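You operate a simulated robot arm through the tools that you are given. There is no shell and no other tool. Be economical: measure what you need, move in short steps, check, and stop when the job is done.

The job below is to be done with a simulated two-armed robot. You get a single attempt, and the scene is never put back.

Task
On the top of the blue bench, fold the blue cloth in half and then in half again.
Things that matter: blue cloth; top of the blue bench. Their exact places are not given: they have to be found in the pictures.

It is judged by the outcome, as a careful person would: the job done as asked, and still so three seconds after it is handed in. It fails if anything else is knocked over, pushed out of place, dropped, spilled or broken. Flat cloth is picked up by pressing the open fingertips on it (5 to 10 N) and closing them slowly along it; thin cloth reads only 2 to 8 mm in the jaws.

Robot
Two 7-joint arms with two-finger parallel grippers on one trunk, on a base that drives. Base frame: it is fixed to the floor where the robot stands at the start and does not move with it; the origin is under the middle of the robot, x ahead of it, y to its left, z up; the surface under the hand at the start is at about z = 76. Lengths are in cm, angles in rad, forces in N, time in s.
The left shoulder is at the start at [7.1, 15.6, 103], the right one opposite. Places, roughly: top of the blue bench [70, -60, 80]. Payload 3.91 kg a hand.
Tool frame (each hand has its own): the origin (TCP) lies between the finger pads and is the grasp point; the fingertips stand 3 cm ahead of it; z points along the fingers, y is the line along which they close. The gripper opens to 11 cm. The fingers are 2 cm wide and 1 cm thick; the gripper's body (4.8 by 11.2 cm) begins 5.5 cm behind the TCP.
Orientation is told as [roll, pitch, yaw] about the base's x, y, z axes, in that order, counted from this pose: with the fingers straight down and closing along the base's y, the tool's x points along the base's -x, its y along +y and its z along -z.

Tools
- The arms move only by the tool arm_command. It takes "left_increments", "right_increments" or both (then of equal length, played together; a hand with none holds still); each is a list of rows, each a list of 7 numbers: the turn, a rotation vector about the tool's x, y, z in rad, then the shift along the tool's x, y, z in cm, then the closure, from 0 (fully open) to 1 (shut). In form: [[ax, ay, az, tx, ty, tz, fingers], ...]. A call has 1 to 8 rows; each row is the pose to reach, as a shift and turn from the pose commanded when the call began, along the tool's axes at that moment. A row lasts 0.2 s, in which the tool goes at most 5 cm and 0.15 rad; a call with a longer step from one row to the next is refused whole, and so is a gripper value outside its range. A pose out of reach is approached as far as the arm can. The call stops where the force on the tool passes 40 N (or 10 N more than at its start, if that is more) or the arm is blocked; 0.2 s more then pass. The fingers move at their own pace (about 10.8 cm/s each) and stop on an object; they squeeze with about 28 N. The grip force told is the motor's: it shows also when the fingers shut on nothing. Time passes only in rows, and 0.2 s behind the last, so rows that repeat a pose let the fingers close. The reply holds the time, the measured pose of the TCP, the force on the tool along the base axes, the opening and the grip force, in the units named above and with some noise, with the torque about the TCP (base axes, N m) and any sound that the robot's microphone picked up.
- Cameras (640 x 400 px; columns grow to the right, rows downward): "scene" is now at [13.31, 1.98, 125.57]; the picture's right is [0.23, -0.97, -0.00], its down [-0.57, -0.13, -0.81] and it looks along [0.79, 0.18, -0.58] (base axes); focal length 214 px, centre (320, 200). "left" rides on the left gripper at [7.2, -1.7, -10.3] in its tool frame; the picture's right is [0.23, 0.97, 0.00], its down [-0.76, 0.18, -0.62] and it looks along [-0.61, 0.14, 0.78] (tool axes); focal length 222 px, centre (320, 200). "right" rides on the right gripper at [7.2, 1.7, -10.3] in its tool frame; the picture's right is [-0.23, 0.97, 0.00], its down [-0.76, -0.18, -0.62] and it looks along [-0.61, -0.14, 0.78] (tool axes); focal length 222 px, centre (320, 200).
- get_image(camera): a new picture of that camera. No time passes.
- move_column(by): slides the trunk up (or, below 0, down) by that many cm; the arms and the scene camera ride with it, the base frame stays. It gives what a move gives, with no picture.
- steer(legs): drives the robot by 1 to 6 legs, each [ahead, left, turn to the left] in cm, cm and rad, along the robot's own axes; the way and the turn of a leg run together, so that a leg with both is an arc; at most 150 cm and 3.142 rad a leg. The arms and the cameras ride along, it lands a little off, and it stops where it bumps. It gives what a move gives.
- pan_tilt(pan, tilt): turns the head with the scene camera to pan (to the left, within 1.501 rad either way) and tilt (down, from -0.506 to 1.204), counted from straight ahead of the robot. It gives what a move gives.
- locate(camera, pixels): there is no depth. For up to 12 entries [column, row, z] of the newest picture of that camera ("zoom" is the newest enlarged one), the place [x, y] in the base frame at which the ray of that pixel passes the height z, good to about 0.2 cm. No time passes.
- enlarge(camera, box): a new picture of the part [left, top, right, bottom] of that camera's present view, enlarged. No time passes.
- sign_off(): hands the job in; it is judged then, once.

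Work in short steps. Measure before you move; look again where a grasp or a placing could have gone wrong, and mend it. You have 80 turns and 70 pictures in all, those below and enlarged ones among them. Open the grippers and draw the arms clear of the work before you hand the job in, unless the task says otherwise; then end with one line.

The tools are called after ">>>" by a JSON object that holds its "fn" and its "kwargs". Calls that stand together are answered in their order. arm_command: Moves the arms, as the interface text tells. Its arguments: {"type":"object","properties":{"left_increments":{"type":"array","items":{"type":"array","items":{"type":"number"}}},"right_increments":{"type":"array","items":{"type":"array","items":{"type":"number"}}}},"required":[]} The other tools are called the same way: move_column (by) slides the trunk up or down; steer (legs) drives the base; pan_tilt (pan, tilt) turns the head that bears the scene camera; get_image (camera) takes a picture; locate (camera, pixels) gives the place at which the rays of pixels pass given heights; enlarge (camera, box) takes an enlarged picture of a part of a camera's view; sign_off () hands the job in.

At the start:

```text
time: 0.0
left_tool_pos: [88.16, 9.31, 96.42]
left_tool_rot: [0.001, 0.002, 0.001]
left_force: [0.2, 0.5, 0.4]
left_wrist_torque: [-0.04, -0.02, 0.0]
left_gripper_width: 10.99
left_gripper_force: 0.0
right_tool_pos: [69.35, -46.52, 97.24]
right_tool_rot: [0.001, 0.0, 0.0]
right_force: [-0.4, -0.3, -0.2]
right_wrist_torque: [-0.01, 0.01, 0.0]
right_gripper_width: 10.98
right_gripper_force: 0.1
trunk travel left (down, up): [-47.5, 46.5]
robot x, y, heading: [-0.47, -0.1, 0.003]
head pan, tilt: [0.229, 0.62]
```

scene: 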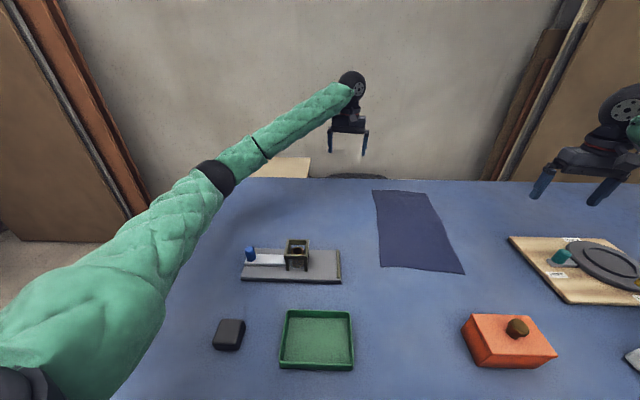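
right: 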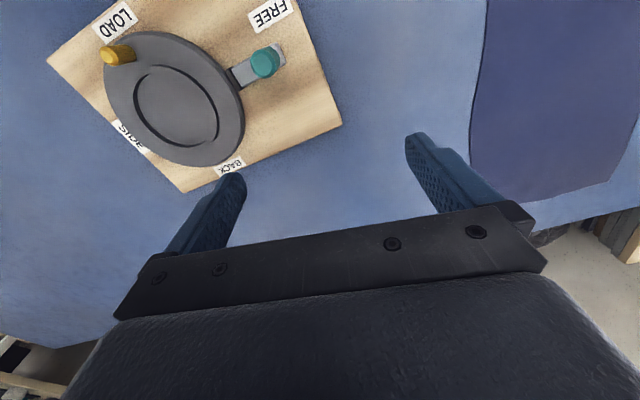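
left: 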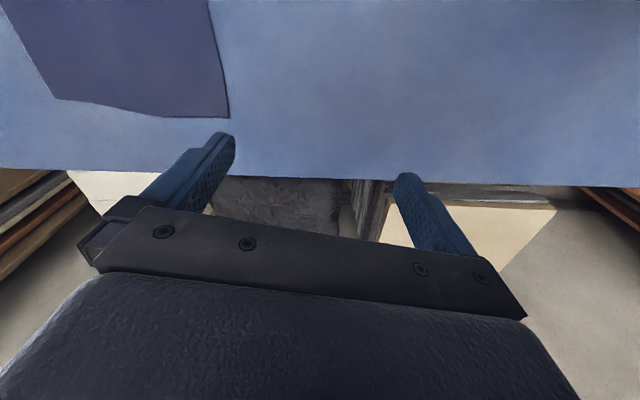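

The cloth shows at about (373,190), (432,192), (464,273), (380,266) in the scene view. I'll enlarge that region, then measure the corners.

>>> {"fn": "enlarge", "kwargs": {"camera": "scene", "box": [340, 170, 500, 290]}}

>>> {"fn": "locate", "kwargs": {"camera": "scene", "pixels": [[373, 190, 76], [432, 192, 76], [464, 273, 76], [380, 266, 76], [512, 238, 76], [570, 302, 76], [340, 282, 76], [300, 178, 76], [480, 182, 76], [462, 320, 80], [340, 250, 78]]}}

>>> {"fn": "locate", "kwargs": {"camera": "right", "pixels": [[487, 0, 76], [470, 165, 76], [520, 203, 76], [605, 185, 76], [635, 125, 76], [342, 122, 76], [180, 190, 76], [300, 0, 76]]}}

>>> {"fn": "locate", "kwargs": {"camera": "left", "pixels": [[229, 118, 76], [56, 98, 76], [210, 0, 76], [3, 0, 76], [300, 178, 76]]}}

```text
3.33 times, centred on (420, 230) of scene
```

zoom: 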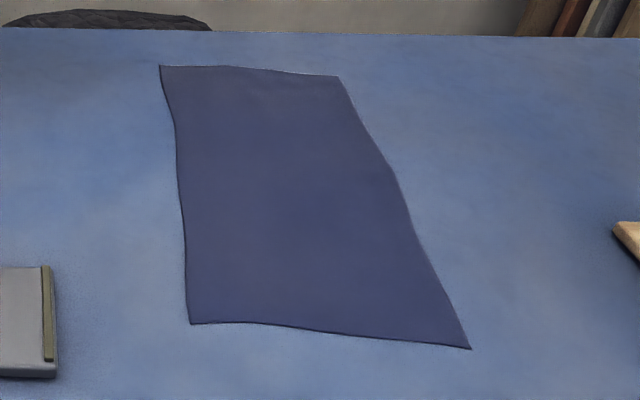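

```text
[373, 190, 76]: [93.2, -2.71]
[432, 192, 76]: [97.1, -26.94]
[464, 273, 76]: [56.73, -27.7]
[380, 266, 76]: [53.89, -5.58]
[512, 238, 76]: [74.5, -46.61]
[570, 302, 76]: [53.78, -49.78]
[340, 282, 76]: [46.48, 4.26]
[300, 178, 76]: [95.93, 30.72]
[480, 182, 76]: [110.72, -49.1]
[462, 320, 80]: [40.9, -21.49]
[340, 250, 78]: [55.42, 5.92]
```

```text
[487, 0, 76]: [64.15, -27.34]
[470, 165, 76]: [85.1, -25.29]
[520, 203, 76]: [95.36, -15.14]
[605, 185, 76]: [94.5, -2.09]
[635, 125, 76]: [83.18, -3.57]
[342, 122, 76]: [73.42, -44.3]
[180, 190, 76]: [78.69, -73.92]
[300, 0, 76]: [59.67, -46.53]
```

```text
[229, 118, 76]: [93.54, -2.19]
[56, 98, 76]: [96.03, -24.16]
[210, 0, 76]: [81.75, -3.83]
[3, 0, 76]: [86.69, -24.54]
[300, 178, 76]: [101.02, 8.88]
```

The cloth is about 40 (x) by 22 (y) cm. I'll fold the far short edge over to the near one. First I bring both hands over the far corners at height, with the fingers part closed (opening about 3.5 cm → closure 0.68).

>>> {"fn": "arm_command", "kwargs": {"left_increments": [[0, 0, 0, -0.5, -1.8, 0, 0.68], [0, 0, 0, -1, -3.6, 0, 0.68], [0, 0, 0, -1.5, -5.4, 0, 0.68], [0, 0, 0, -2, -7.2, 0, 0.68], [0, 0, 0, -2.5, -9, 0, 0.68], [0, 0, 0, -3, -10.8, 0, 0.68], [0, 0, 0, -3.4, -12.6, 0, 0.68], [0, 0, 0, -3.8, -14.3, 0, 0.68]], "right_increments": [[0, 0, 0, -3.1, 3.1, 0, 0.68], [0, 0, 0, -6.2, 6.2, 0, 0.68], [0, 0, 0, -9.3, 9.3, 0, 0.68], [0, 0, 0, -12.4, 12.4, 0, 0.68], [0, 0, 0, -15.5, 15.5, 0, 0.68], [0, 0, 0, -18.6, 18.6, 0, 0.68], [0, 0, 0, -21.7, 21.7, 0, 0.68], [0, 0, 0, -24.6, 24.5, 0, 0.68]]}}

>>> {"fn": "get_image", "kwargs": {"camera": "left"}}

>>> {"fn": "get_image", "kwargs": {"camera": "right"}}

>>> {"fn": "get_image", "kwargs": {"camera": "scene"}}

```text
time: 1.8
left_tool_pos: [92.06, -4.96, 96.24]
left_tool_rot: [0.001, 0.003, 0.003]
left_force: [0.2, 1.3, -1.2]
left_wrist_torque: [-0.02, -0.01, 0.02]
left_gripper_width: 3.53
left_gripper_force: 0.1
right_tool_pos: [93.88, -22.09, 96.8]
right_tool_rot: [0.002, 0.002, -0.003]
right_force: [0.5, 0.2, 0.2]
right_wrist_torque: [-0.02, 0.0, -0.01]
right_gripper_width: 3.52
right_gripper_force: 0.1
trunk travel left (down, up): [-47.5, 46.5]
robot x, y, heading: [-0.1, -0.2, 0.004]
head pan, tilt: [0.229, 0.62]
```

```text
65 pictures are left
```

left: 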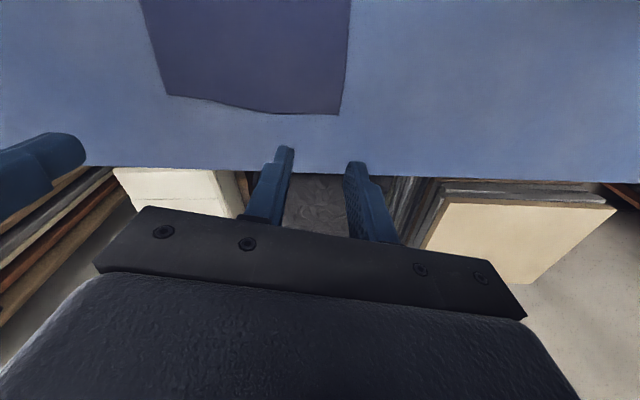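

```text
64 pictures are left
```

right: 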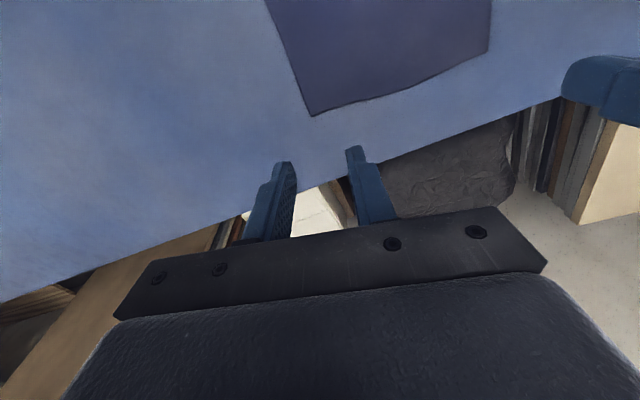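

```text
63 pictures are left
```

scene: 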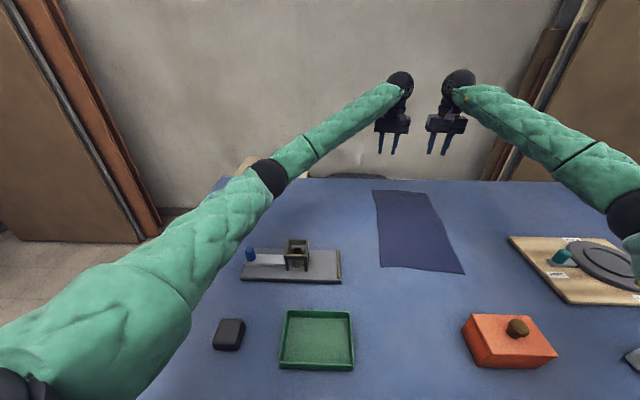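

Both hands reach; the corners show at (340,115) and (168,95) left, (312,116) and (488,48) right. I'll locate them.

>>> {"fn": "locate", "kwargs": {"camera": "left", "pixels": [[340, 115, 76], [168, 95, 76], [270, 112, 76], [350, 0, 76], [138, 0, 76], [300, 172, 76]]}}

>>> {"fn": "locate", "kwargs": {"camera": "right", "pixels": [[312, 116, 76], [488, 48, 76], [400, 92, 76], [265, 0, 76]]}}

```text
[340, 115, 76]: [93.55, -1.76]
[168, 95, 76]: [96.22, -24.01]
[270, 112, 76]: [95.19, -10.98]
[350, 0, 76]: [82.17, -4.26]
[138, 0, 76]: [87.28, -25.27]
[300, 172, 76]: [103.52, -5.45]
```

```text
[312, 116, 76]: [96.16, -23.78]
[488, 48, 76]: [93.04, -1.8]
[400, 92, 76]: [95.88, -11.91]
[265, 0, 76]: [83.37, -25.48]
```

Corners are at (93.4,-1.8) and (96.2,-23.8), so the cloth is yawed by about 0.1 rad. I'll align the hands to that and descend to just above the cloth.

>>> {"fn": "arm_command", "kwargs": {"left_increments": [[0, 0, -0.1, -0.6, 0.4, 3, 0.68], [0, 0, -0.1, -0.6, 0.4, 7, 0.68], [0, 0, -0.1, -0.6, 0.4, 11, 0.68], [0, 0, -0.1, -0.6, 0.4, 14, 0.68], [0, 0, -0.1, -0.6, 0.4, 15.2, 0.68], [0, 0, -0.1, -0.6, 0.4, 15.6, 0.68]], "right_increments": [[0, 0, -0.1, -0.7, 0.9, 3.5, 0.68], [0, 0, -0.1, -0.7, 0.9, 7.5, 0.68], [0, 0, -0.1, -0.7, 0.9, 11.5, 0.68], [0, 0, -0.1, -0.7, 0.9, 14.5, 0.68], [0, 0, -0.1, -0.7, 0.9, 15.7, 0.68], [0, 0, -0.1, -0.7, 0.9, 16.1, 0.68]]}}

>>> {"fn": "get_image", "kwargs": {"camera": "left"}}

>>> {"fn": "get_image", "kwargs": {"camera": "right"}}

```text
time: 3.4
left_tool_pos: [93.52, -6.31, 84.76]
left_tool_rot: [0.002, -0.043, 0.084]
left_force: [0.1, 0.1, -0.2]
left_wrist_torque: [-0.03, -0.02, 0.0]
left_gripper_width: 3.51
left_gripper_force: 0.1
right_tool_pos: [94.17, -23.15, 81.82]
right_tool_rot: [0.003, -0.007, 0.081]
right_force: [0.2, 0.9, 0.0]
right_wrist_torque: [-0.05, -0.05, 0.01]
right_gripper_width: 3.52
right_gripper_force: 0.0
trunk travel left (down, up): [-47.5, 46.5]
robot x, y, heading: [0.57, 0.27, -0.014]
head pan, tilt: [0.229, 0.62]
stopped in row 6 (left hand): the arm was blocked; the commanded pose is now the measured one
```

```text
62 pictures are left
```

left: 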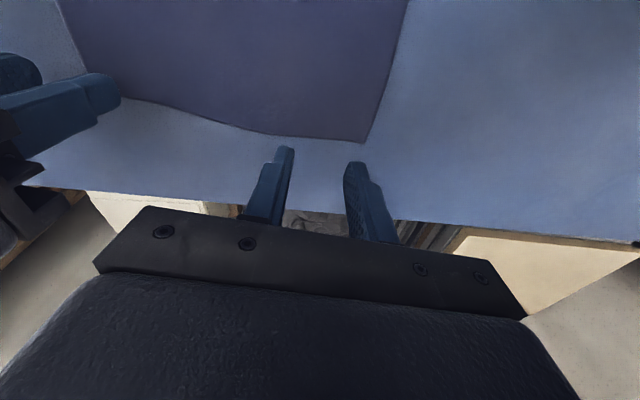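

```text
61 pictures are left
```

right: 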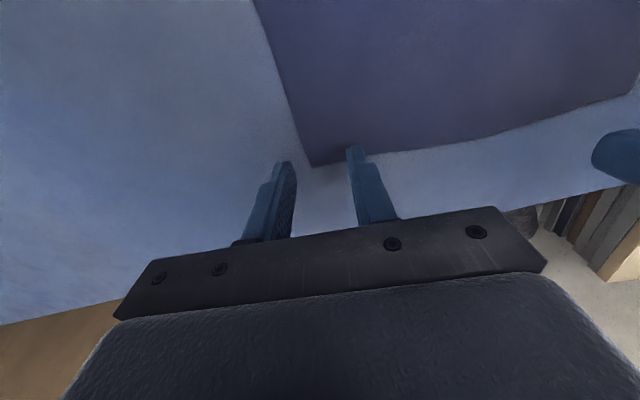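

The left hand stopped at z 84.8 with no force on the tool. I'll look at the scene to see whether its forearm meets something.

>>> {"fn": "get_image", "kwargs": {"camera": "scene"}}

```text
60 pictures are left
```

scene: 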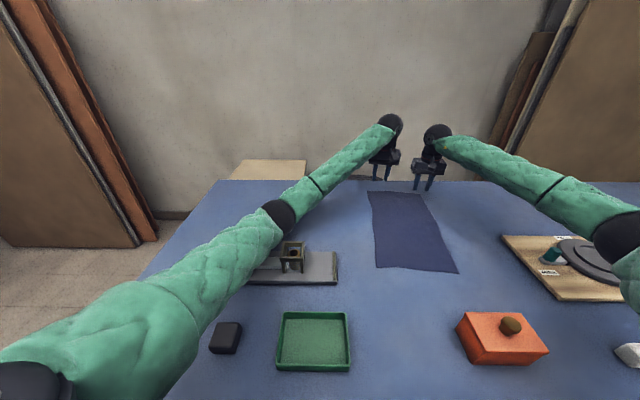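

The left arm is nearly stretched and its elbow hangs close above the vise fixture. I'll lift the hands back up, then check how much room there is to drive forward.

>>> {"fn": "arm_command", "kwargs": {"left_increments": [[0, 0, 0, 0, 0, -3, 0.68], [0, 0, 0, 0, 0, -7, 0.68], [0, 0, 0, 0, 0, -11, 0.68]], "right_increments": [[0, 0, 0, 0, 0, -4, 0.68], [0, 0, 0, 0, 0, -9, 0.68], [0, 0, 0, 0, 0, -14, 0.68]]}}

>>> {"fn": "pan_tilt", "kwargs": {"pan": 0.1, "tilt": 1.15}}

>>> {"fn": "get_image", "kwargs": {"camera": "scene"}}

>>> {"fn": "locate", "kwargs": {"camera": "scene", "pixels": [[320, 250, 76], [320, 300, 76], [320, 350, 76], [320, 390, 76], [320, 390, 0]]}}

```text
time: 4.2
left_tool_pos: [93.23, -6.04, 93.59]
left_tool_rot: [-0.001, -0.02, 0.084]
left_force: [0.1, 1.0, -0.2]
left_wrist_torque: [0.02, 0.02, 0.02]
left_gripper_width: 3.51
left_gripper_force: 0.1
right_tool_pos: [94.81, -22.94, 95.09]
right_tool_rot: [0.0, 0.002, 0.081]
right_force: [0.1, 0.1, -1.1]
right_wrist_torque: [-0.01, 0.02, 0.02]
right_gripper_width: 3.53
right_gripper_force: 0.0
trunk travel left (down, up): [-47.5, 46.5]
robot x, y, heading: [0.64, 0.06, -0.015]
head pan, tilt: [0.229, 0.62]
```

```text
time: 5.2
left_tool_pos: [93.44, -6.02, 93.7]
left_tool_rot: [-0.003, -0.023, 0.084]
left_force: [0.5, 0.3, -0.6]
left_wrist_torque: [0.02, 0.01, -0.01]
left_gripper_width: 3.51
left_gripper_force: 0.1
right_tool_pos: [94.93, -22.83, 95.0]
right_tool_rot: [0.0, 0.002, 0.082]
right_force: [-0.2, -0.1, -0.1]
right_wrist_torque: [0.0, 0.01, -0.01]
right_gripper_width: 3.52
right_gripper_force: 0.1
trunk travel left (down, up): [-47.5, 46.5]
robot x, y, heading: [0.49, 0.15, -0.017]
head pan, tilt: [0.099, 1.15]
```

```text
59 pictures are left
```

scene: 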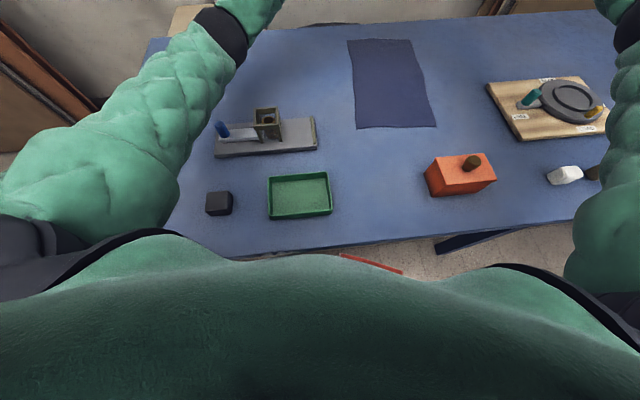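

```text
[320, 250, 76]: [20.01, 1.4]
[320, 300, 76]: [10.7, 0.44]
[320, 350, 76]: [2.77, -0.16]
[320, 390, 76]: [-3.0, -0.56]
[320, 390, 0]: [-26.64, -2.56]
```

The bench's near edge is at x≈20, close to the torso, so there's little room forward. The left hand is reaching across the body, so I'll shift the base right to centre it on the cloth.

>>> {"fn": "steer", "kwargs": {"legs": [[2, -12, 0.017]]}}

>>> {"fn": "pan_tilt", "kwargs": {"pan": 0.0, "tilt": 0.75}}

>>> {"fn": "get_image", "kwargs": {"camera": "scene"}}

```text
time: 6.4
left_tool_pos: [95.43, -16.8, 93.66]
left_tool_rot: [0.001, -0.023, 0.097]
left_force: [0.3, -0.7, -0.4]
left_wrist_torque: [0.05, -0.03, -0.03]
left_gripper_width: 3.54
left_gripper_force: 0.0
right_tool_pos: [97.19, -33.74, 94.92]
right_tool_rot: [0.0, 0.001, 0.097]
right_force: [0.6, -1.0, -0.1]
right_wrist_torque: [0.03, -0.01, 0.01]
right_gripper_width: 3.54
right_gripper_force: 0.1
trunk travel left (down, up): [-47.5, 46.5]
robot x, y, heading: [2.79, -11.8, -0.005]
head pan, tilt: [0.099, 1.15]
```

```text
time: 7.3
left_tool_pos: [95.43, -16.72, 93.58]
left_tool_rot: [-0.002, -0.022, 0.097]
left_force: [0.3, -0.3, -0.7]
left_wrist_torque: [0.02, 0.0, 0.01]
left_gripper_width: 3.49
left_gripper_force: 0.0
right_tool_pos: [97.02, -33.48, 94.98]
right_tool_rot: [0.002, 0.002, 0.096]
right_force: [0.0, 0.1, 0.2]
right_wrist_torque: [-0.02, 0.02, 0.03]
right_gripper_width: 3.54
right_gripper_force: 0.1
trunk travel left (down, up): [-47.5, 46.5]
robot x, y, heading: [2.73, -11.74, -0.005]
head pan, tilt: [0.0, 0.75]
```

```text
58 pictures are left
```

scene: 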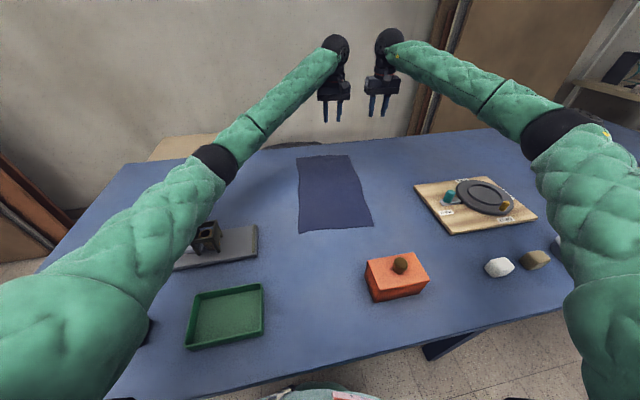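

Now the base is centred. I move both hands back over the corner grasp points and descend partway, watching the left elbow near the vise.

>>> {"fn": "arm_command", "kwargs": {"left_increments": [[0, 0.022, 0, 0.5, 4.1, 0, 0.68], [0, 0.022, 0, 1.1, 8.2, 0, 0.68], [0, 0.022, 0, 1.6, 12.36, 0, 0.68], [0, 0.022, 0, 1.6, 12.36, 3, 0.68], [0, 0.022, 0, 1.6, 12.36, 6, 0.68], [0, 0.022, 0, 1.6, 12.36, 9, 0.68], [0, 0.022, 0, 1.6, 12.36, 11, 0.68]], "right_increments": [[0, 0, 0, 0.4, 4.1, 0, 0.68], [0, 0, 0, 0.8, 8.3, 0, 0.68], [0, 0, 0, 1.25, 12.48, 0, 0.68], [0, 0, 0, 1.25, 12.48, 3, 0.68], [0, 0, 0, 1.25, 12.48, 6, 0.68], [0, 0, 0, 1.25, 12.48, 10, 0.68], [0, 0, 0, 1.25, 12.48, 12.5, 0.68]]}}

>>> {"fn": "get_image", "kwargs": {"camera": "left"}}

>>> {"fn": "get_image", "kwargs": {"camera": "right"}}

>>> {"fn": "get_image", "kwargs": {"camera": "scene"}}

```text
time: 8.9
left_tool_pos: [93.04, -4.97, 83.83]
left_tool_rot: [0.001, -0.01, 0.094]
left_force: [-1.1, -0.5, 0.3]
left_wrist_torque: [0.04, -0.05, 0.0]
left_gripper_width: 3.53
left_gripper_force: 0.0
right_tool_pos: [94.72, -21.73, 83.1]
right_tool_rot: [0.003, 0.0, 0.093]
right_force: [0.1, 0.3, 0.6]
right_wrist_torque: [-0.04, -0.02, -0.03]
right_gripper_width: 3.55
right_gripper_force: 0.0
trunk travel left (down, up): [-47.5, 46.5]
robot x, y, heading: [2.91, -11.82, -0.011]
head pan, tilt: [0.0, 0.75]
```

```text
57 pictures are left
```

left: 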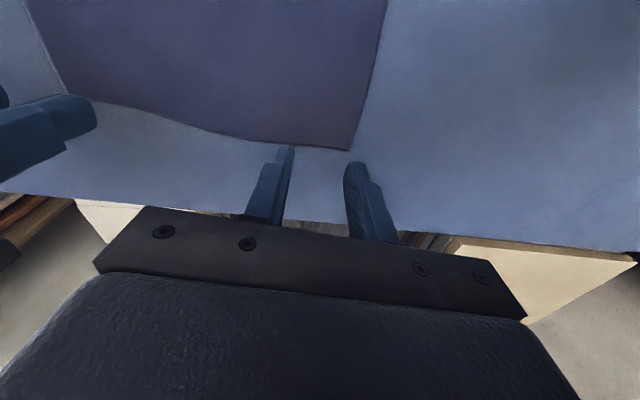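

```text
56 pictures are left
```

right: 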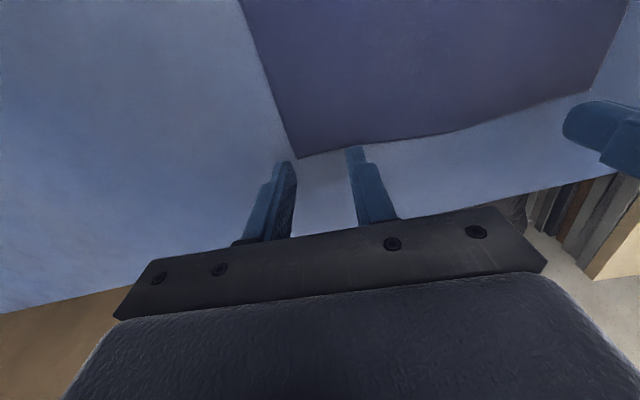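

```text
55 pictures are left
```

scene: 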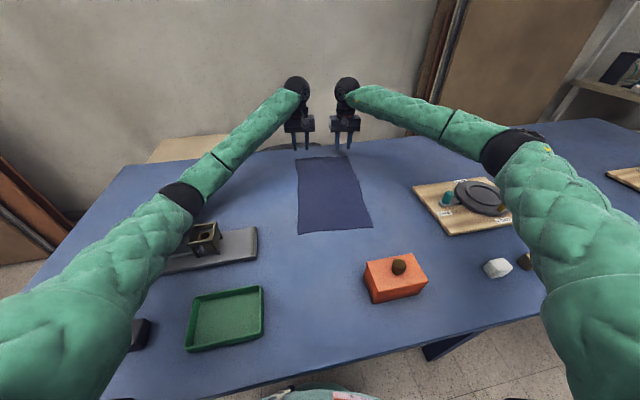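

The left elbow shows at (183,195), near the vise at (205,235). I'll measure its clearance and the present corner positions.

>>> {"fn": "locate", "kwargs": {"camera": "scene", "pixels": [[183, 195, 105], [183, 195, 95], [183, 195, 88], [205, 225, 84], [205, 245, 77], [258, 230, 78], [150, 230, 95], [150, 230, 85]]}}

>>> {"fn": "locate", "kwargs": {"camera": "left", "pixels": [[350, 150, 76], [60, 94, 76]]}}

>>> {"fn": "locate", "kwargs": {"camera": "right", "pixels": [[298, 158, 76], [590, 92, 76]]}}

```text
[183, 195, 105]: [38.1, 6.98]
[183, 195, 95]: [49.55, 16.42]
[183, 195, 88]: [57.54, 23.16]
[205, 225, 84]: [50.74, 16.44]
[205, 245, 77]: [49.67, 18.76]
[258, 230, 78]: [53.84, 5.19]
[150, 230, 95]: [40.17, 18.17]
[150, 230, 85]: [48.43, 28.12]
```

```text
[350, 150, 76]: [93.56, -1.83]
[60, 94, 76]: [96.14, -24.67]
```

```text
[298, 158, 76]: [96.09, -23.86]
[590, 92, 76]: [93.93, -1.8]
```

The elbow appears to be only a few cm above the vise, so I'll raise the hands and check that the vise hasn't shifted, comparing plate corners with the start.

>>> {"fn": "arm_command", "kwargs": {"left_increments": [[0, 0, 0, 0, 0, -4, 0.68], [0, 0, 0, 0, 0, -8, 0.68]], "right_increments": [[0, 0, 0, 0, 0, -4, 0.68], [0, 0, 0, 0, 0, -8, 0.68]]}}

>>> {"fn": "enlarge", "kwargs": {"camera": "scene", "box": [130, 150, 322, 270]}}

```text
time: 9.5
left_tool_pos: [92.68, -4.57, 90.76]
left_tool_rot: [-0.004, -0.002, 0.097]
left_force: [0.0, -0.6, 0.0]
left_wrist_torque: [0.03, -0.04, -0.01]
left_gripper_width: 3.51
left_gripper_force: 0.0
right_tool_pos: [94.4, -21.47, 90.83]
right_tool_rot: [0.0, -0.002, 0.097]
right_force: [0.4, 0.3, 0.3]
right_wrist_torque: [0.0, -0.01, -0.01]
right_gripper_width: 3.52
right_gripper_force: 0.1
trunk travel left (down, up): [-47.5, 46.5]
robot x, y, heading: [2.48, -11.77, -0.0]
head pan, tilt: [0.0, 0.75]
```

```text
3.33 times, centred on (226, 210) of scene
```

zoom: 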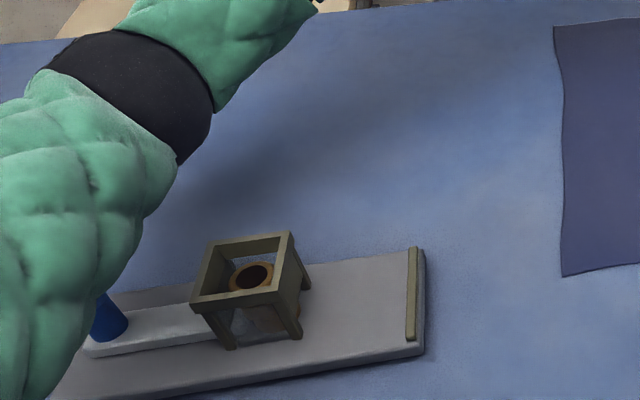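

I'll measure the plate corners in this zoom to compare with the start values of (46.5,4.3) near-right and (55.4,5.9) far-right.

>>> {"fn": "locate", "kwargs": {"camera": "zoom", "pixels": [[425, 356, 76], [415, 247, 78], [240, 300, 84], [104, 290, 84], [128, 110, 95], [128, 110, 100], [555, 27, 76], [562, 276, 76]]}}

```text
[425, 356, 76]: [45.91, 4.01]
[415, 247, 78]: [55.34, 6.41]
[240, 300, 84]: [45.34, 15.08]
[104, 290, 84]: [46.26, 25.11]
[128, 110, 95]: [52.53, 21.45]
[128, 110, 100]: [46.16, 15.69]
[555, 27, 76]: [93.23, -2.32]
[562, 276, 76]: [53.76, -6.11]
```

The plate has not moved. I'll raise the trunk 8 cm to lift the elbow clear of the vise, then descend again.

>>> {"fn": "move_column", "kwargs": {"by": 8}}

>>> {"fn": "arm_command", "kwargs": {"left_increments": [[0, 0, 0, 0, 0, 4, 0.68], [0, 0, 0, 0, 0, 8, 0.68], [0, 0, 0, 0, 0, 12, 0.68], [0, 0, 0, 0, 0, 15, 0.68]], "right_increments": [[0, 0, 0, 0, 0, 4, 0.68], [0, 0, 0, 0, 0, 8, 0.68], [0, 0, 0, 0, 0, 12, 0.68], [0, 0, 0, 0, 0, 15, 0.68]]}}

>>> {"fn": "get_image", "kwargs": {"camera": "scene"}}

```text
time: 10.6
left_tool_pos: [92.95, -4.44, 98.72]
left_tool_rot: [-0.003, 0.0, 0.097]
left_force: [0.7, -0.1, 0.1]
left_wrist_torque: [0.01, -0.01, 0.01]
left_gripper_width: 3.54
left_gripper_force: 0.0
right_tool_pos: [94.65, -21.42, 98.57]
right_tool_rot: [0.0, 0.001, 0.095]
right_force: [-0.2, -0.5, 0.4]
right_wrist_torque: [0.01, 0.03, -0.01]
right_gripper_width: 3.51
right_gripper_force: 0.0
trunk travel left (down, up): [-55.5, 38.5]
robot x, y, heading: [2.54, -11.8, -0.003]
head pan, tilt: [0.0, 0.75]
```

```text
time: 11.6
left_tool_pos: [92.98, -4.67, 83.74]
left_tool_rot: [0.001, 0.0, 0.099]
left_force: [-0.2, 0.6, 0.0]
left_wrist_torque: [-0.01, -0.02, 0.02]
left_gripper_width: 3.52
left_gripper_force: 0.0
right_tool_pos: [94.62, -21.64, 83.62]
right_tool_rot: [-0.001, 0.002, 0.096]
right_force: [-1.1, -0.4, 0.2]
right_wrist_torque: [0.03, 0.03, 0.01]
right_gripper_width: 3.52
right_gripper_force: 0.0
trunk travel left (down, up): [-55.5, 38.5]
robot x, y, heading: [2.69, -11.9, -0.0]
head pan, tilt: [0.0, 0.75]
```

```text
53 pictures are left
```

scene: 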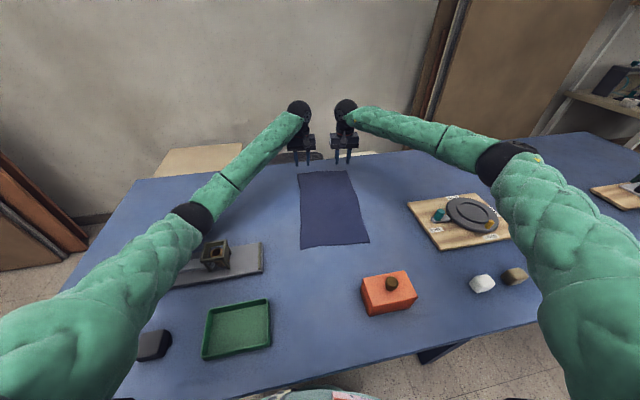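

Tracking is now clean: the left hand is at 83.7 as commanded and the base is steady. I'll descend in small steps toward contact.

>>> {"fn": "arm_command", "kwargs": {"left_increments": [[0, 0, 0, 0, 0, 2, 0.68], [0, 0, 0, 0, 0, 3.6, 0.68], [0, 0, 0, 0, 0, 4.2, 0.68], [0, 0, 0, 0, 0, 4.5, 0.68]], "right_increments": [[0, 0, 0, 0, 0, 2, 0.68], [0, 0, 0, 0, 0, 3.6, 0.68], [0, 0, 0, 0, 0, 4.2, 0.68], [0, 0, 0, 0, 0, 4.5, 0.68]]}}

>>> {"fn": "get_image", "kwargs": {"camera": "left"}}

>>> {"fn": "get_image", "kwargs": {"camera": "right"}}

```text
time: 12.8
left_tool_pos: [93.74, -3.82, 82.62]
left_tool_rot: [0.002, -0.042, 0.11]
left_force: [-0.5, 0.4, -0.1]
left_wrist_torque: [-0.02, -0.03, -0.01]
left_gripper_width: 3.52
left_gripper_force: 0.1
right_tool_pos: [94.32, -21.43, 79.54]
right_tool_rot: [0.003, -0.004, 0.097]
right_force: [0.7, -0.5, -0.8]
right_wrist_torque: [-0.02, 0.01, 0.01]
right_gripper_width: 3.5
right_gripper_force: 0.0
trunk travel left (down, up): [-55.5, 38.5]
robot x, y, heading: [2.86, -11.34, 0.004]
head pan, tilt: [0.0, 0.75]
stopped in row 4 (left hand): the arm was blocked; the commanded pose is now the measured one
```

```text
52 pictures are left
```

left: 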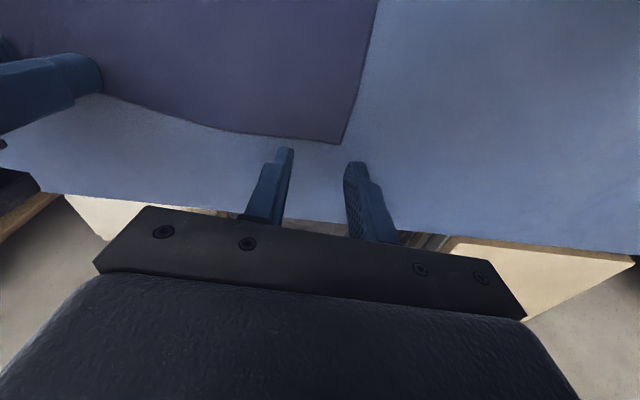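

```text
51 pictures are left
```

right: 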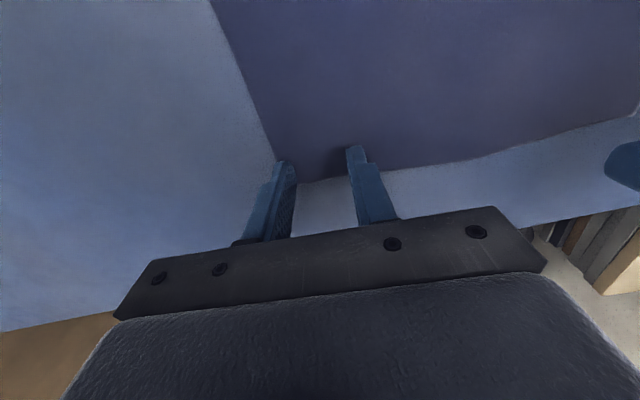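

The left arm is blocked again at z 82.6. I'll zoom on the elbow and vise to see the contact.

>>> {"fn": "enlarge", "kwargs": {"camera": "scene", "box": [110, 150, 302, 270]}}

```text
3.33 times, centred on (206, 210) of scene
```

zoom: 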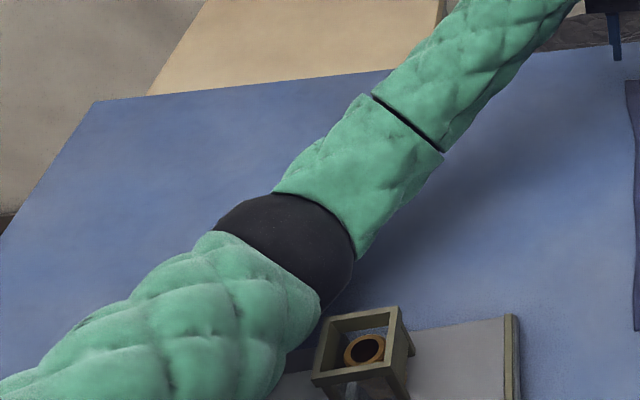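

The left elbow hangs low by the vise and its post. I'll lift both hands, raise the trunk well above (arm straighter and higher), and recheck the vise.

>>> {"fn": "arm_command", "kwargs": {"left_increments": [[0, 0, 0, 0, 0, -4, 0.68], [0, 0, 0, 0, 0, -8, 0.68]], "right_increments": [[0, 0, 0, 0, 0, -4, 0.68], [0, 0, 0, 0, 0, -8, 0.68]]}}

>>> {"fn": "move_column", "kwargs": {"by": 12}}

>>> {"fn": "get_image", "kwargs": {"camera": "scene"}}

```text
time: 13.4
left_tool_pos: [93.2, -4.22, 89.0]
left_tool_rot: [-0.002, -0.025, 0.1]
left_force: [-0.5, 0.5, 0.1]
left_wrist_torque: [0.01, -0.02, 0.01]
left_gripper_width: 3.5
left_gripper_force: 0.0
right_tool_pos: [94.24, -21.6, 87.37]
right_tool_rot: [0.0, 0.001, 0.095]
right_force: [-0.5, 0.9, 0.4]
right_wrist_torque: [0.01, -0.07, -0.01]
right_gripper_width: 3.53
right_gripper_force: 0.1
trunk travel left (down, up): [-55.5, 38.5]
robot x, y, heading: [2.58, -11.55, -0.001]
head pan, tilt: [0.0, 0.75]
```

```text
time: 14.9
left_tool_pos: [93.45, -3.67, 101.19]
left_tool_rot: [-0.003, -0.024, 0.105]
left_force: [-1.2, 0.1, -0.1]
left_wrist_torque: [-0.02, 0.0, 0.02]
left_gripper_width: 3.52
left_gripper_force: 0.1
right_tool_pos: [94.54, -21.24, 99.37]
right_tool_rot: [0.001, 0.001, 0.096]
right_force: [0.6, 0.4, 0.4]
right_wrist_torque: [-0.03, 0.0, -0.02]
right_gripper_width: 3.53
right_gripper_force: 0.0
trunk travel left (down, up): [-67.5, 26.5]
robot x, y, heading: [2.48, -11.98, -0.001]
head pan, tilt: [0.0, 0.75]
```

```text
49 pictures are left
```

scene: 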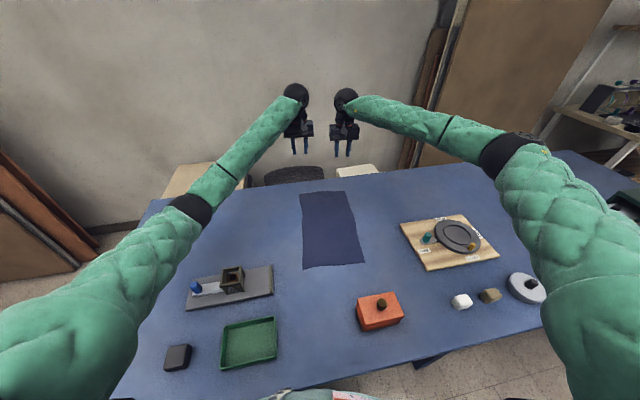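

The vise looks intact and there's more clearance now. I descend with the left hand re-aligned.

>>> {"fn": "arm_command", "kwargs": {"left_increments": [[0, 0.024, 0, 0.9, -0.8, 4, 0.68], [0, 0.024, 0, 0.9, -0.8, 8, 0.68], [0, 0.024, 0, 0.9, -0.8, 12, 0.68], [0, 0.024, 0, 0.9, -0.8, 15, 0.68], [0, 0.024, 0, 0.9, -0.8, 18, 0.68], [0, 0.024, 0, 0.9, -0.8, 20, 0.68]], "right_increments": [[0, 0, 0, 0, 0, 4, 0.68], [0, 0, 0, 0, 0, 7, 0.68], [0, 0, 0, 0, 0, 10, 0.68], [0, 0, 0, 0, 0, 13, 0.68], [0, 0, 0, 0, 0, 16, 0.68], [0, 0, 0, 0, 0, 18, 0.68]]}}

>>> {"fn": "get_image", "kwargs": {"camera": "scene"}}

```text
time: 16.3
left_tool_pos: [93.1, -4.71, 81.21]
left_tool_rot: [0.0, 0.0, 0.104]
left_force: [-0.3, 0.4, -0.3]
left_wrist_torque: [0.01, 0.01, -0.05]
left_gripper_width: 3.55
left_gripper_force: 0.2
right_tool_pos: [94.32, -21.19, 81.56]
right_tool_rot: [0.0, -0.001, 0.099]
right_force: [-0.4, 0.4, -0.6]
right_wrist_torque: [0.0, 0.03, 0.03]
right_gripper_width: 3.52
right_gripper_force: 0.0
trunk travel left (down, up): [-67.5, 26.5]
robot x, y, heading: [3.15, -11.92, -0.006]
head pan, tilt: [0.0, 0.75]
```

```text
48 pictures are left
```

scene: 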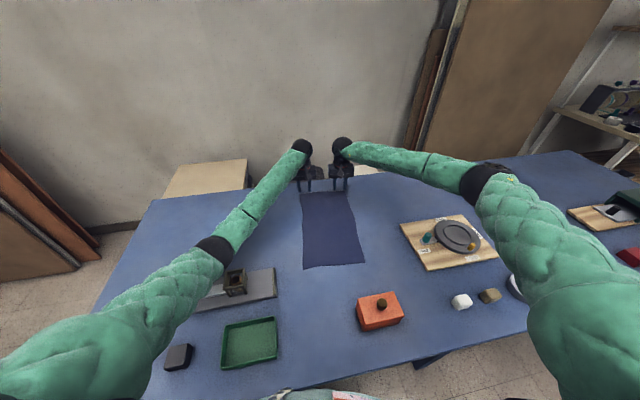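

Tracking is exact now. I descend gently to contact.

>>> {"fn": "arm_command", "kwargs": {"left_increments": [[0, 0, 0, 0.3, 0, 1.2, 0.68], [0, 0, 0, 0.3, 0, 1.7, 0.68], [0, 0, 0, 0.3, 0, 2.0, 0.68]], "right_increments": [[0, 0, 0, 0, 0, 1.5, 0.68], [0, 0, 0, 0, 0, 2.0, 0.68], [0, 0, 0, 0, 0, 2.3, 0.68]]}}

>>> {"fn": "get_image", "kwargs": {"camera": "left"}}

>>> {"fn": "get_image", "kwargs": {"camera": "right"}}

```text
time: 17.1
left_tool_pos: [92.85, -4.5, 79.45]
left_tool_rot: [0.0, -0.004, 0.105]
left_force: [-0.7, 0.5, 0.4]
left_wrist_torque: [-0.02, 0.01, 0.0]
left_gripper_width: 3.52
left_gripper_force: 0.0
right_tool_pos: [94.41, -21.11, 79.27]
right_tool_rot: [0.0, -0.001, 0.096]
right_force: [-0.3, 0.1, -0.7]
right_wrist_torque: [0.0, 0.03, 0.01]
right_gripper_width: 3.52
right_gripper_force: 0.1
trunk travel left (down, up): [-67.5, 26.5]
robot x, y, heading: [2.9, -11.42, -0.004]
head pan, tilt: [0.0, 0.75]
```

```text
47 pictures are left
```

left: 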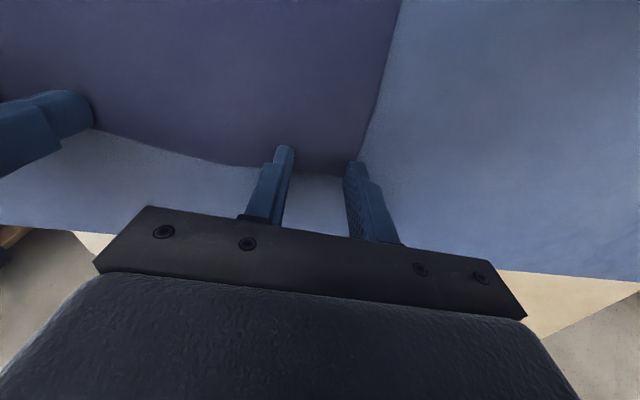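

```text
46 pictures are left
```

right: 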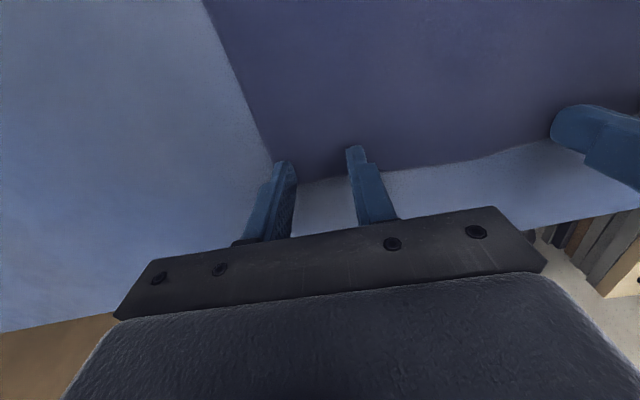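

The fingers sit just inside both corners. I press down in small steps, shifting inward by 0.4 cm.

>>> {"fn": "arm_command", "kwargs": {"left_increments": [[0, 0, 0, 0.1, -0.4, 0.2, 0.68], [0, 0, 0, 0.1, -0.4, 0.4, 0.68], [0, 0, 0, 0.1, -0.4, 0.6, 0.68]], "right_increments": [[0, 0, 0, 0, 0.4, 0.1, 0.68], [0, 0, 0, 0, 0.4, 0.3, 0.68], [0, 0, 0, 0, 0.4, 0.5, 0.68]]}}

```text
time: 17.9
left_tool_pos: [92.63, -5.2, 79.06]
left_tool_rot: [-0.004, -0.008, 0.104]
left_force: [6.9, 3.1, 33.3]
left_wrist_torque: [0.44, -0.09, -0.1]
left_gripper_width: 3.57
left_gripper_force: 0.1
right_tool_pos: [94.34, -20.71, 79.02]
right_tool_rot: [0.0, -0.004, 0.097]
right_force: [1.6, -2.6, 19.6]
right_wrist_torque: [-0.24, -0.05, 0.0]
right_gripper_width: 3.51
right_gripper_force: 0.2
trunk travel left (down, up): [-67.5, 26.5]
robot x, y, heading: [2.67, -11.23, -0.006]
head pan, tilt: [0.0, 0.75]
```

Contact at z≈79.05; forces of 33 and 20 N are too high. I ease to about 8 N, then close slowly.

>>> {"fn": "arm_command", "kwargs": {"left_increments": [[0, 0, 0, 0, 0, -0.16, 0.68], [0, 0, 0, 0, 0, -0.16, 0.68]], "right_increments": [[0, 0, 0, 0, 0, -0.11, 0.68], [0, 0, 0, 0, 0, -0.11, 0.68]]}}

```text
time: 18.5
left_tool_pos: [92.63, -5.03, 79.11]
left_tool_rot: [-0.001, -0.005, 0.103]
left_force: [0.2, -3.4, 16.3]
left_wrist_torque: [0.01, 0.04, 0.0]
left_gripper_width: 3.44
left_gripper_force: 0.0
right_tool_pos: [94.17, -20.79, 79.09]
right_tool_rot: [0.0, -0.003, 0.098]
right_force: [2.2, -4.0, 20.9]
right_wrist_torque: [-0.19, -0.07, 0.0]
right_gripper_width: 3.54
right_gripper_force: 0.1
trunk travel left (down, up): [-67.5, 26.5]
robot x, y, heading: [2.81, -11.53, -0.006]
head pan, tilt: [0.0, 0.75]
```

Forces are still 16 and 21 N; I ease a bit more and begin closing slowly.

>>> {"fn": "arm_command", "kwargs": {"left_increments": [[0, 0, 0, 0, 0, -0.08, 0.68], [0, 0, 0, 0, 0, -0.08, 0.74], [0, 0, 0, 0, 0, -0.08, 0.8]], "right_increments": [[0, 0, 0, 0, 0, -0.12, 0.68], [0, 0, 0, 0, 0, -0.12, 0.74], [0, 0, 0, 0, 0, -0.12, 0.8]]}}

```text
time: 19.3
left_tool_pos: [92.53, -5.16, 79.12]
left_tool_rot: [-0.004, -0.005, 0.104]
left_force: [-0.5, -1.5, 24.6]
left_wrist_torque: [0.13, 0.02, -0.03]
left_gripper_width: 2.26
left_gripper_force: 0.8
right_tool_pos: [94.18, -20.67, 79.22]
right_tool_rot: [0.0, -0.001, 0.097]
right_force: [-1.1, 2.5, 20.6]
right_wrist_torque: [0.04, 0.02, 0.0]
right_gripper_width: 2.01
right_gripper_force: 0.1
trunk travel left (down, up): [-67.5, 26.5]
robot x, y, heading: [2.53, -11.86, -0.008]
head pan, tilt: [0.0, 0.75]
```

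The force rises as the cloth gathers (25 and 21 N). I ease slightly and finish closing.

>>> {"fn": "arm_command", "kwargs": {"left_increments": [[0, 0, 0, 0, 0, -0.12, 0.84], [0, 0, 0, 0, 0, -0.12, 0.88], [0, 0, 0, 0, 0, -0.14, 0.92], [0, 0, 0, 0, 0, -0.14, 0.96], [0, 0, 0, 0, 0, -0.14, 1], [0, 0, 0, 0, 0, -0.14, 1]], "right_increments": [[0, 0, 0, 0, 0, -0.1, 0.84], [0, 0, 0, 0, 0, -0.1, 0.88], [0, 0, 0, 0, 0, -0.12, 0.92], [0, 0, 0, 0, 0, -0.12, 0.96], [0, 0, 0, 0, 0, -0.12, 1], [0, 0, 0, 0, 0, -0.12, 1]]}}

>>> {"fn": "get_image", "kwargs": {"camera": "left"}}

>>> {"fn": "get_image", "kwargs": {"camera": "right"}}

```text
time: 20.7
left_tool_pos: [92.63, -5.2, 79.19]
left_tool_rot: [-0.003, -0.003, 0.102]
left_force: [-0.5, -1.0, 11.9]
left_wrist_torque: [0.0, 0.0, -0.03]
left_gripper_width: 0.24
left_gripper_force: 28.0
right_tool_pos: [94.15, -20.85, 79.14]
right_tool_rot: [-0.001, -0.001, 0.096]
right_force: [-1.4, -0.5, 17.0]
right_wrist_torque: [-0.02, 0.02, 0.0]
right_gripper_width: 0.0
right_gripper_force: 28.0
trunk travel left (down, up): [-67.5, 26.5]
robot x, y, heading: [2.73, -11.79, -0.002]
head pan, tilt: [0.0, 0.75]
```

```text
45 pictures are left
```

left: 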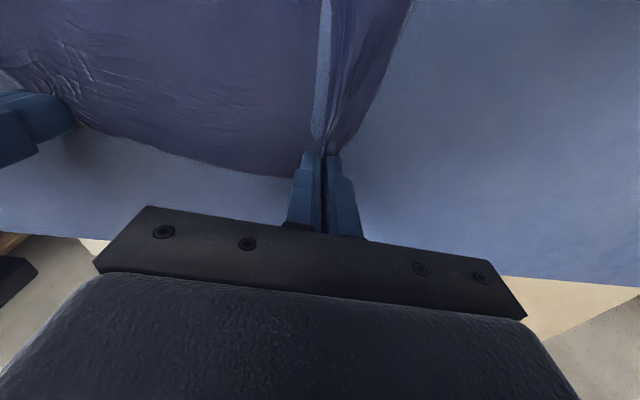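

```text
44 pictures are left
```

right: 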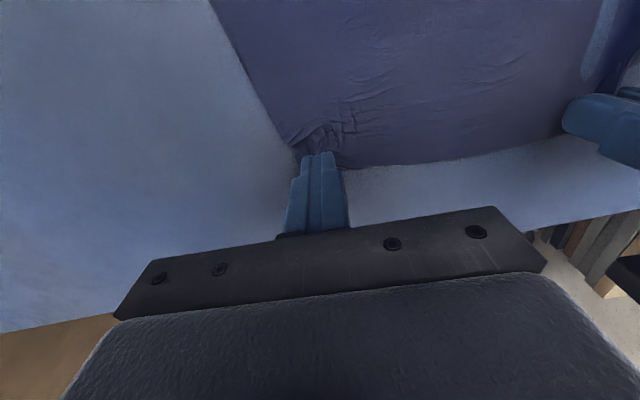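

The left hand holds cloth (2.4 mm) but the right slipped (0.0 mm). I lift the right a little and reopen it while the left stays put.

>>> {"fn": "arm_command", "kwargs": {"right_increments": [[0, 0, 0, 0, 0, -1, 1], [0, 0, 0, 0, 0, -2, 0.68], [0, 0, 0, 0, 0, -2, 0.68]]}}

>>> {"fn": "get_image", "kwargs": {"camera": "right"}}

```text
time: 21.5
left_tool_pos: [92.73, -5.2, 79.09]
left_tool_rot: [-0.003, -0.004, 0.101]
left_force: [-1.1, 3.5, 20.8]
left_wrist_torque: [0.11, 0.01, 0.0]
left_gripper_width: 0.26
left_gripper_force: 28.1
right_tool_pos: [94.34, -20.83, 81.0]
right_tool_rot: [0.001, 0.0, 0.095]
right_force: [0.9, -0.1, -0.7]
right_wrist_torque: [0.04, -0.01, -0.01]
right_gripper_width: 3.51
right_gripper_force: 0.0
trunk travel left (down, up): [-67.5, 26.5]
robot x, y, heading: [2.59, -11.96, 0.002]
head pan, tilt: [0.0, 0.75]
```

```text
43 pictures are left
```

right: 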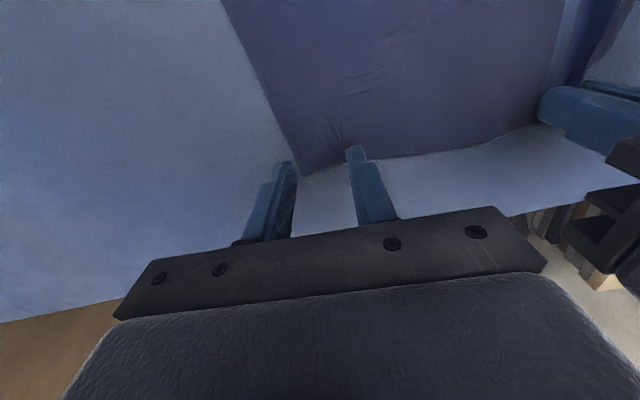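

>>> {"fn": "locate", "kwargs": {"camera": "right", "pixels": [[303, 175, 76], [420, 155, 76], [262, 100, 76], [325, 130, 76]]}}

```text
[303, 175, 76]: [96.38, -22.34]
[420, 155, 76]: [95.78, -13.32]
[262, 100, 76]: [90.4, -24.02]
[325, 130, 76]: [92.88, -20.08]
```

The right corner is at (96.4,-22.3) now. I re-place the right hand slightly further in at about (94,-19.5) and press down.

>>> {"fn": "arm_command", "kwargs": {"right_increments": [[0, 0, 0, 0.2, 1.3, 1, 0.66], [0, 0, 0, 0.2, 1.3, 1.7, 0.66], [0, 0, 0, 0.2, 1.3, 2.0, 0.66], [0, 0, 0, 0.2, 1.3, 2.05, 0.66]]}}

```text
time: 22.5
left_tool_pos: [92.67, -5.11, 79.13]
left_tool_rot: [-0.002, -0.003, 0.102]
left_force: [4.1, -0.4, 13.5]
left_wrist_torque: [-0.01, -0.1, 0.01]
left_gripper_width: 0.27
left_gripper_force: 27.8
right_tool_pos: [94.02, -19.4, 79.09]
right_tool_rot: [-0.001, -0.002, 0.097]
right_force: [-1.9, -1.1, 15.2]
right_wrist_torque: [-0.19, 0.05, -0.04]
right_gripper_width: 3.73
right_gripper_force: 0.1
trunk travel left (down, up): [-67.5, 26.5]
robot x, y, heading: [2.69, -11.7, -0.003]
head pan, tilt: [0.0, 0.75]
```

Pressing 15 N. I close slowly, easing up only slightly.

>>> {"fn": "arm_command", "kwargs": {"right_increments": [[0, 0, 0, 0, 0, 0, 0.71], [0, 0, 0, 0, 0, 0, 0.76], [0, 0, 0, 0, 0, 0, 0.81], [0, 0, 0, 0, 0, 0, 0.86], [0, 0, 0, 0, 0, 0, 0.91], [0, 0, 0, 0, 0, 0, 0.95], [0, 0, 0, 0, 0, 0, 1], [0, 0, 0, 0, 0, 0, 1]]}}

>>> {"fn": "get_image", "kwargs": {"camera": "right"}}

```text
time: 24.3
left_tool_pos: [92.6, -5.0, 79.08]
left_tool_rot: [-0.003, -0.003, 0.103]
left_force: [1.6, -6.2, 0.8]
left_wrist_torque: [-0.2, -0.01, 0.0]
left_gripper_width: 0.25
left_gripper_force: 27.8
right_tool_pos: [94.1, -19.38, 79.13]
right_tool_rot: [-0.001, -0.002, 0.094]
right_force: [0.8, 4.5, 35.2]
right_wrist_torque: [0.05, -0.04, 0.09]
right_gripper_width: 0.21
right_gripper_force: 28.4
trunk travel left (down, up): [-67.5, 26.5]
robot x, y, heading: [2.86, -11.56, -0.003]
head pan, tilt: [0.0, 0.75]
```

```text
42 pictures are left
```

right: 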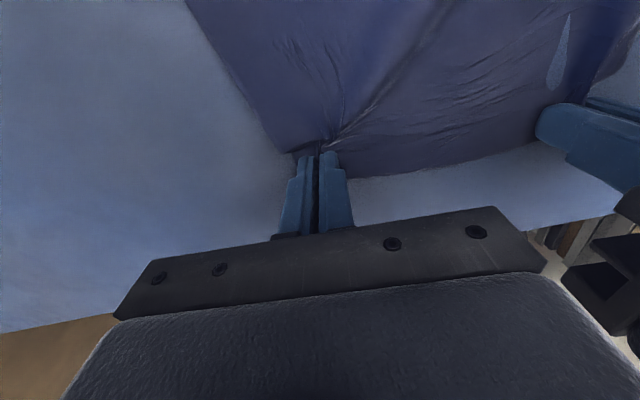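

Both hands hold cloth now (2.5 and 2.1 mm). Before folding I measure the orange box and the near edge, since hands and cameras will come near them.

>>> {"fn": "enlarge", "kwargs": {"camera": "scene", "box": [240, 200, 432, 320]}}

```text
3.33 times, centred on (336, 260) of scene
```

zoom: 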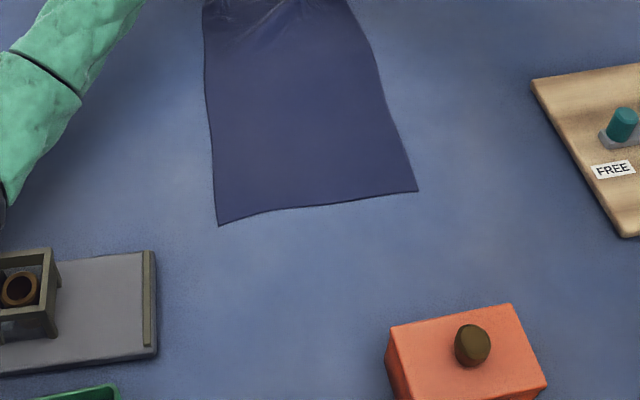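

>>> {"fn": "locate", "kwargs": {"camera": "zoom", "pixels": [[218, 226, 76], [418, 190, 76], [206, 60, 76], [372, 50, 76], [390, 330, 82], [512, 304, 82], [470, 330, 86], [156, 355, 76], [150, 250, 78]]}}

```text
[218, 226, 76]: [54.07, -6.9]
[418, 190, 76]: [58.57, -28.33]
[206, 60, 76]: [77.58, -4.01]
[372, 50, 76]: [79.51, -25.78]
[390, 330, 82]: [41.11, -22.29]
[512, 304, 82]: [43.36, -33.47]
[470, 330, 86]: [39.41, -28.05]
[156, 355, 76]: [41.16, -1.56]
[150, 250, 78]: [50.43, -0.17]
```

The vise plate's corner now reads (50.4,-0.2) against (55.3,6.4) before, so the left arm has pushed it about 6 cm. I need a full look now.

>>> {"fn": "enlarge", "kwargs": {"camera": "scene", "box": [130, 200, 322, 320]}}

```text
3.33 times, centred on (226, 260) of scene
```

zoom: 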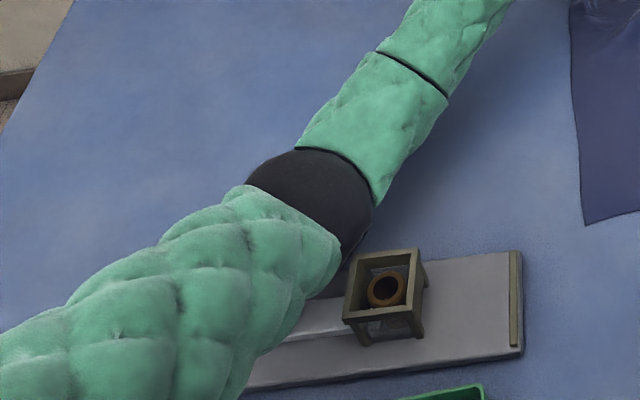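

The left elbow, hanging low, nudged the vise; I'll put it back once the cloth is folded. Raising the trunk (hands rising as the first part of the fold arc) lifts the elbow clear.

>>> {"fn": "move_column", "kwargs": {"by": 5}}

>>> {"fn": "arm_command", "kwargs": {"left_increments": [[0, 0, 0, 2, 0.2, -0.5, 1], [0, 0, 0, 4, 0.5, -1, 1]], "right_increments": [[0, 0, 0, 2, -0.2, -0.5, 1], [0, 0, 0, 4, -0.5, -1, 1]]}}

>>> {"fn": "move_column", "kwargs": {"by": 5}}

>>> {"fn": "get_image", "kwargs": {"camera": "scene"}}

```text
time: 25.2
left_tool_pos: [92.78, -5.08, 83.75]
left_tool_rot: [0.0, -0.001, 0.104]
left_force: [1.6, -7.5, -0.4]
left_wrist_torque: [-0.19, -0.01, -0.01]
left_gripper_width: 0.24
left_gripper_force: 27.9
right_tool_pos: [94.06, -19.53, 83.77]
right_tool_rot: [0.0, 0.003, 0.097]
right_force: [-0.9, 6.6, 0.1]
right_wrist_torque: [0.19, 0.04, 0.08]
right_gripper_width: 0.2
right_gripper_force: 28.2
trunk travel left (down, up): [-72.5, 21.5]
robot x, y, heading: [2.54, -11.85, 0.0]
head pan, tilt: [0.0, 0.75]
```

```text
time: 25.9
left_tool_pos: [88.67, -5.19, 84.96]
left_tool_rot: [-0.002, -0.002, 0.101]
left_force: [2.7, -22.6, 0.0]
left_wrist_torque: [-0.69, -0.07, -0.05]
left_gripper_width: 0.26
left_gripper_force: 28.1
right_tool_pos: [90.07, -20.1, 84.93]
right_tool_rot: [0.002, 0.0, 0.096]
right_force: [-3.4, 21.8, 0.4]
right_wrist_torque: [0.69, 0.12, 0.26]
right_gripper_width: 0.27
right_gripper_force: 27.6
trunk travel left (down, up): [-72.5, 21.5]
robot x, y, heading: [3.01, -11.52, -0.005]
head pan, tilt: [0.0, 0.75]
```

```text
time: 26.8
left_tool_pos: [88.73, -5.02, 89.84]
left_tool_rot: [-0.001, 0.0, 0.104]
left_force: [0.8, -10.4, -0.7]
left_wrist_torque: [-0.29, -0.06, -0.07]
left_gripper_width: 0.26
left_gripper_force: 28.4
right_tool_pos: [90.27, -20.44, 89.87]
right_tool_rot: [-0.001, 0.002, 0.095]
right_force: [-1.9, 9.6, 0.0]
right_wrist_torque: [0.35, 0.06, 0.2]
right_gripper_width: 0.38
right_gripper_force: 28.1
trunk travel left (down, up): [-77.5, 16.5]
robot x, y, heading: [2.49, -11.45, -0.005]
head pan, tilt: [0.0, 0.75]
```

```text
39 pictures are left
```

scene: 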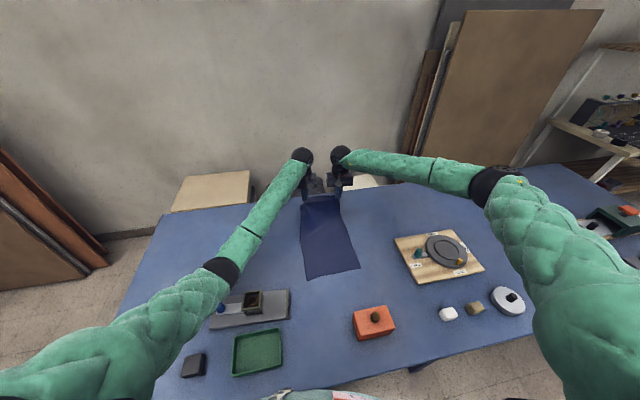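

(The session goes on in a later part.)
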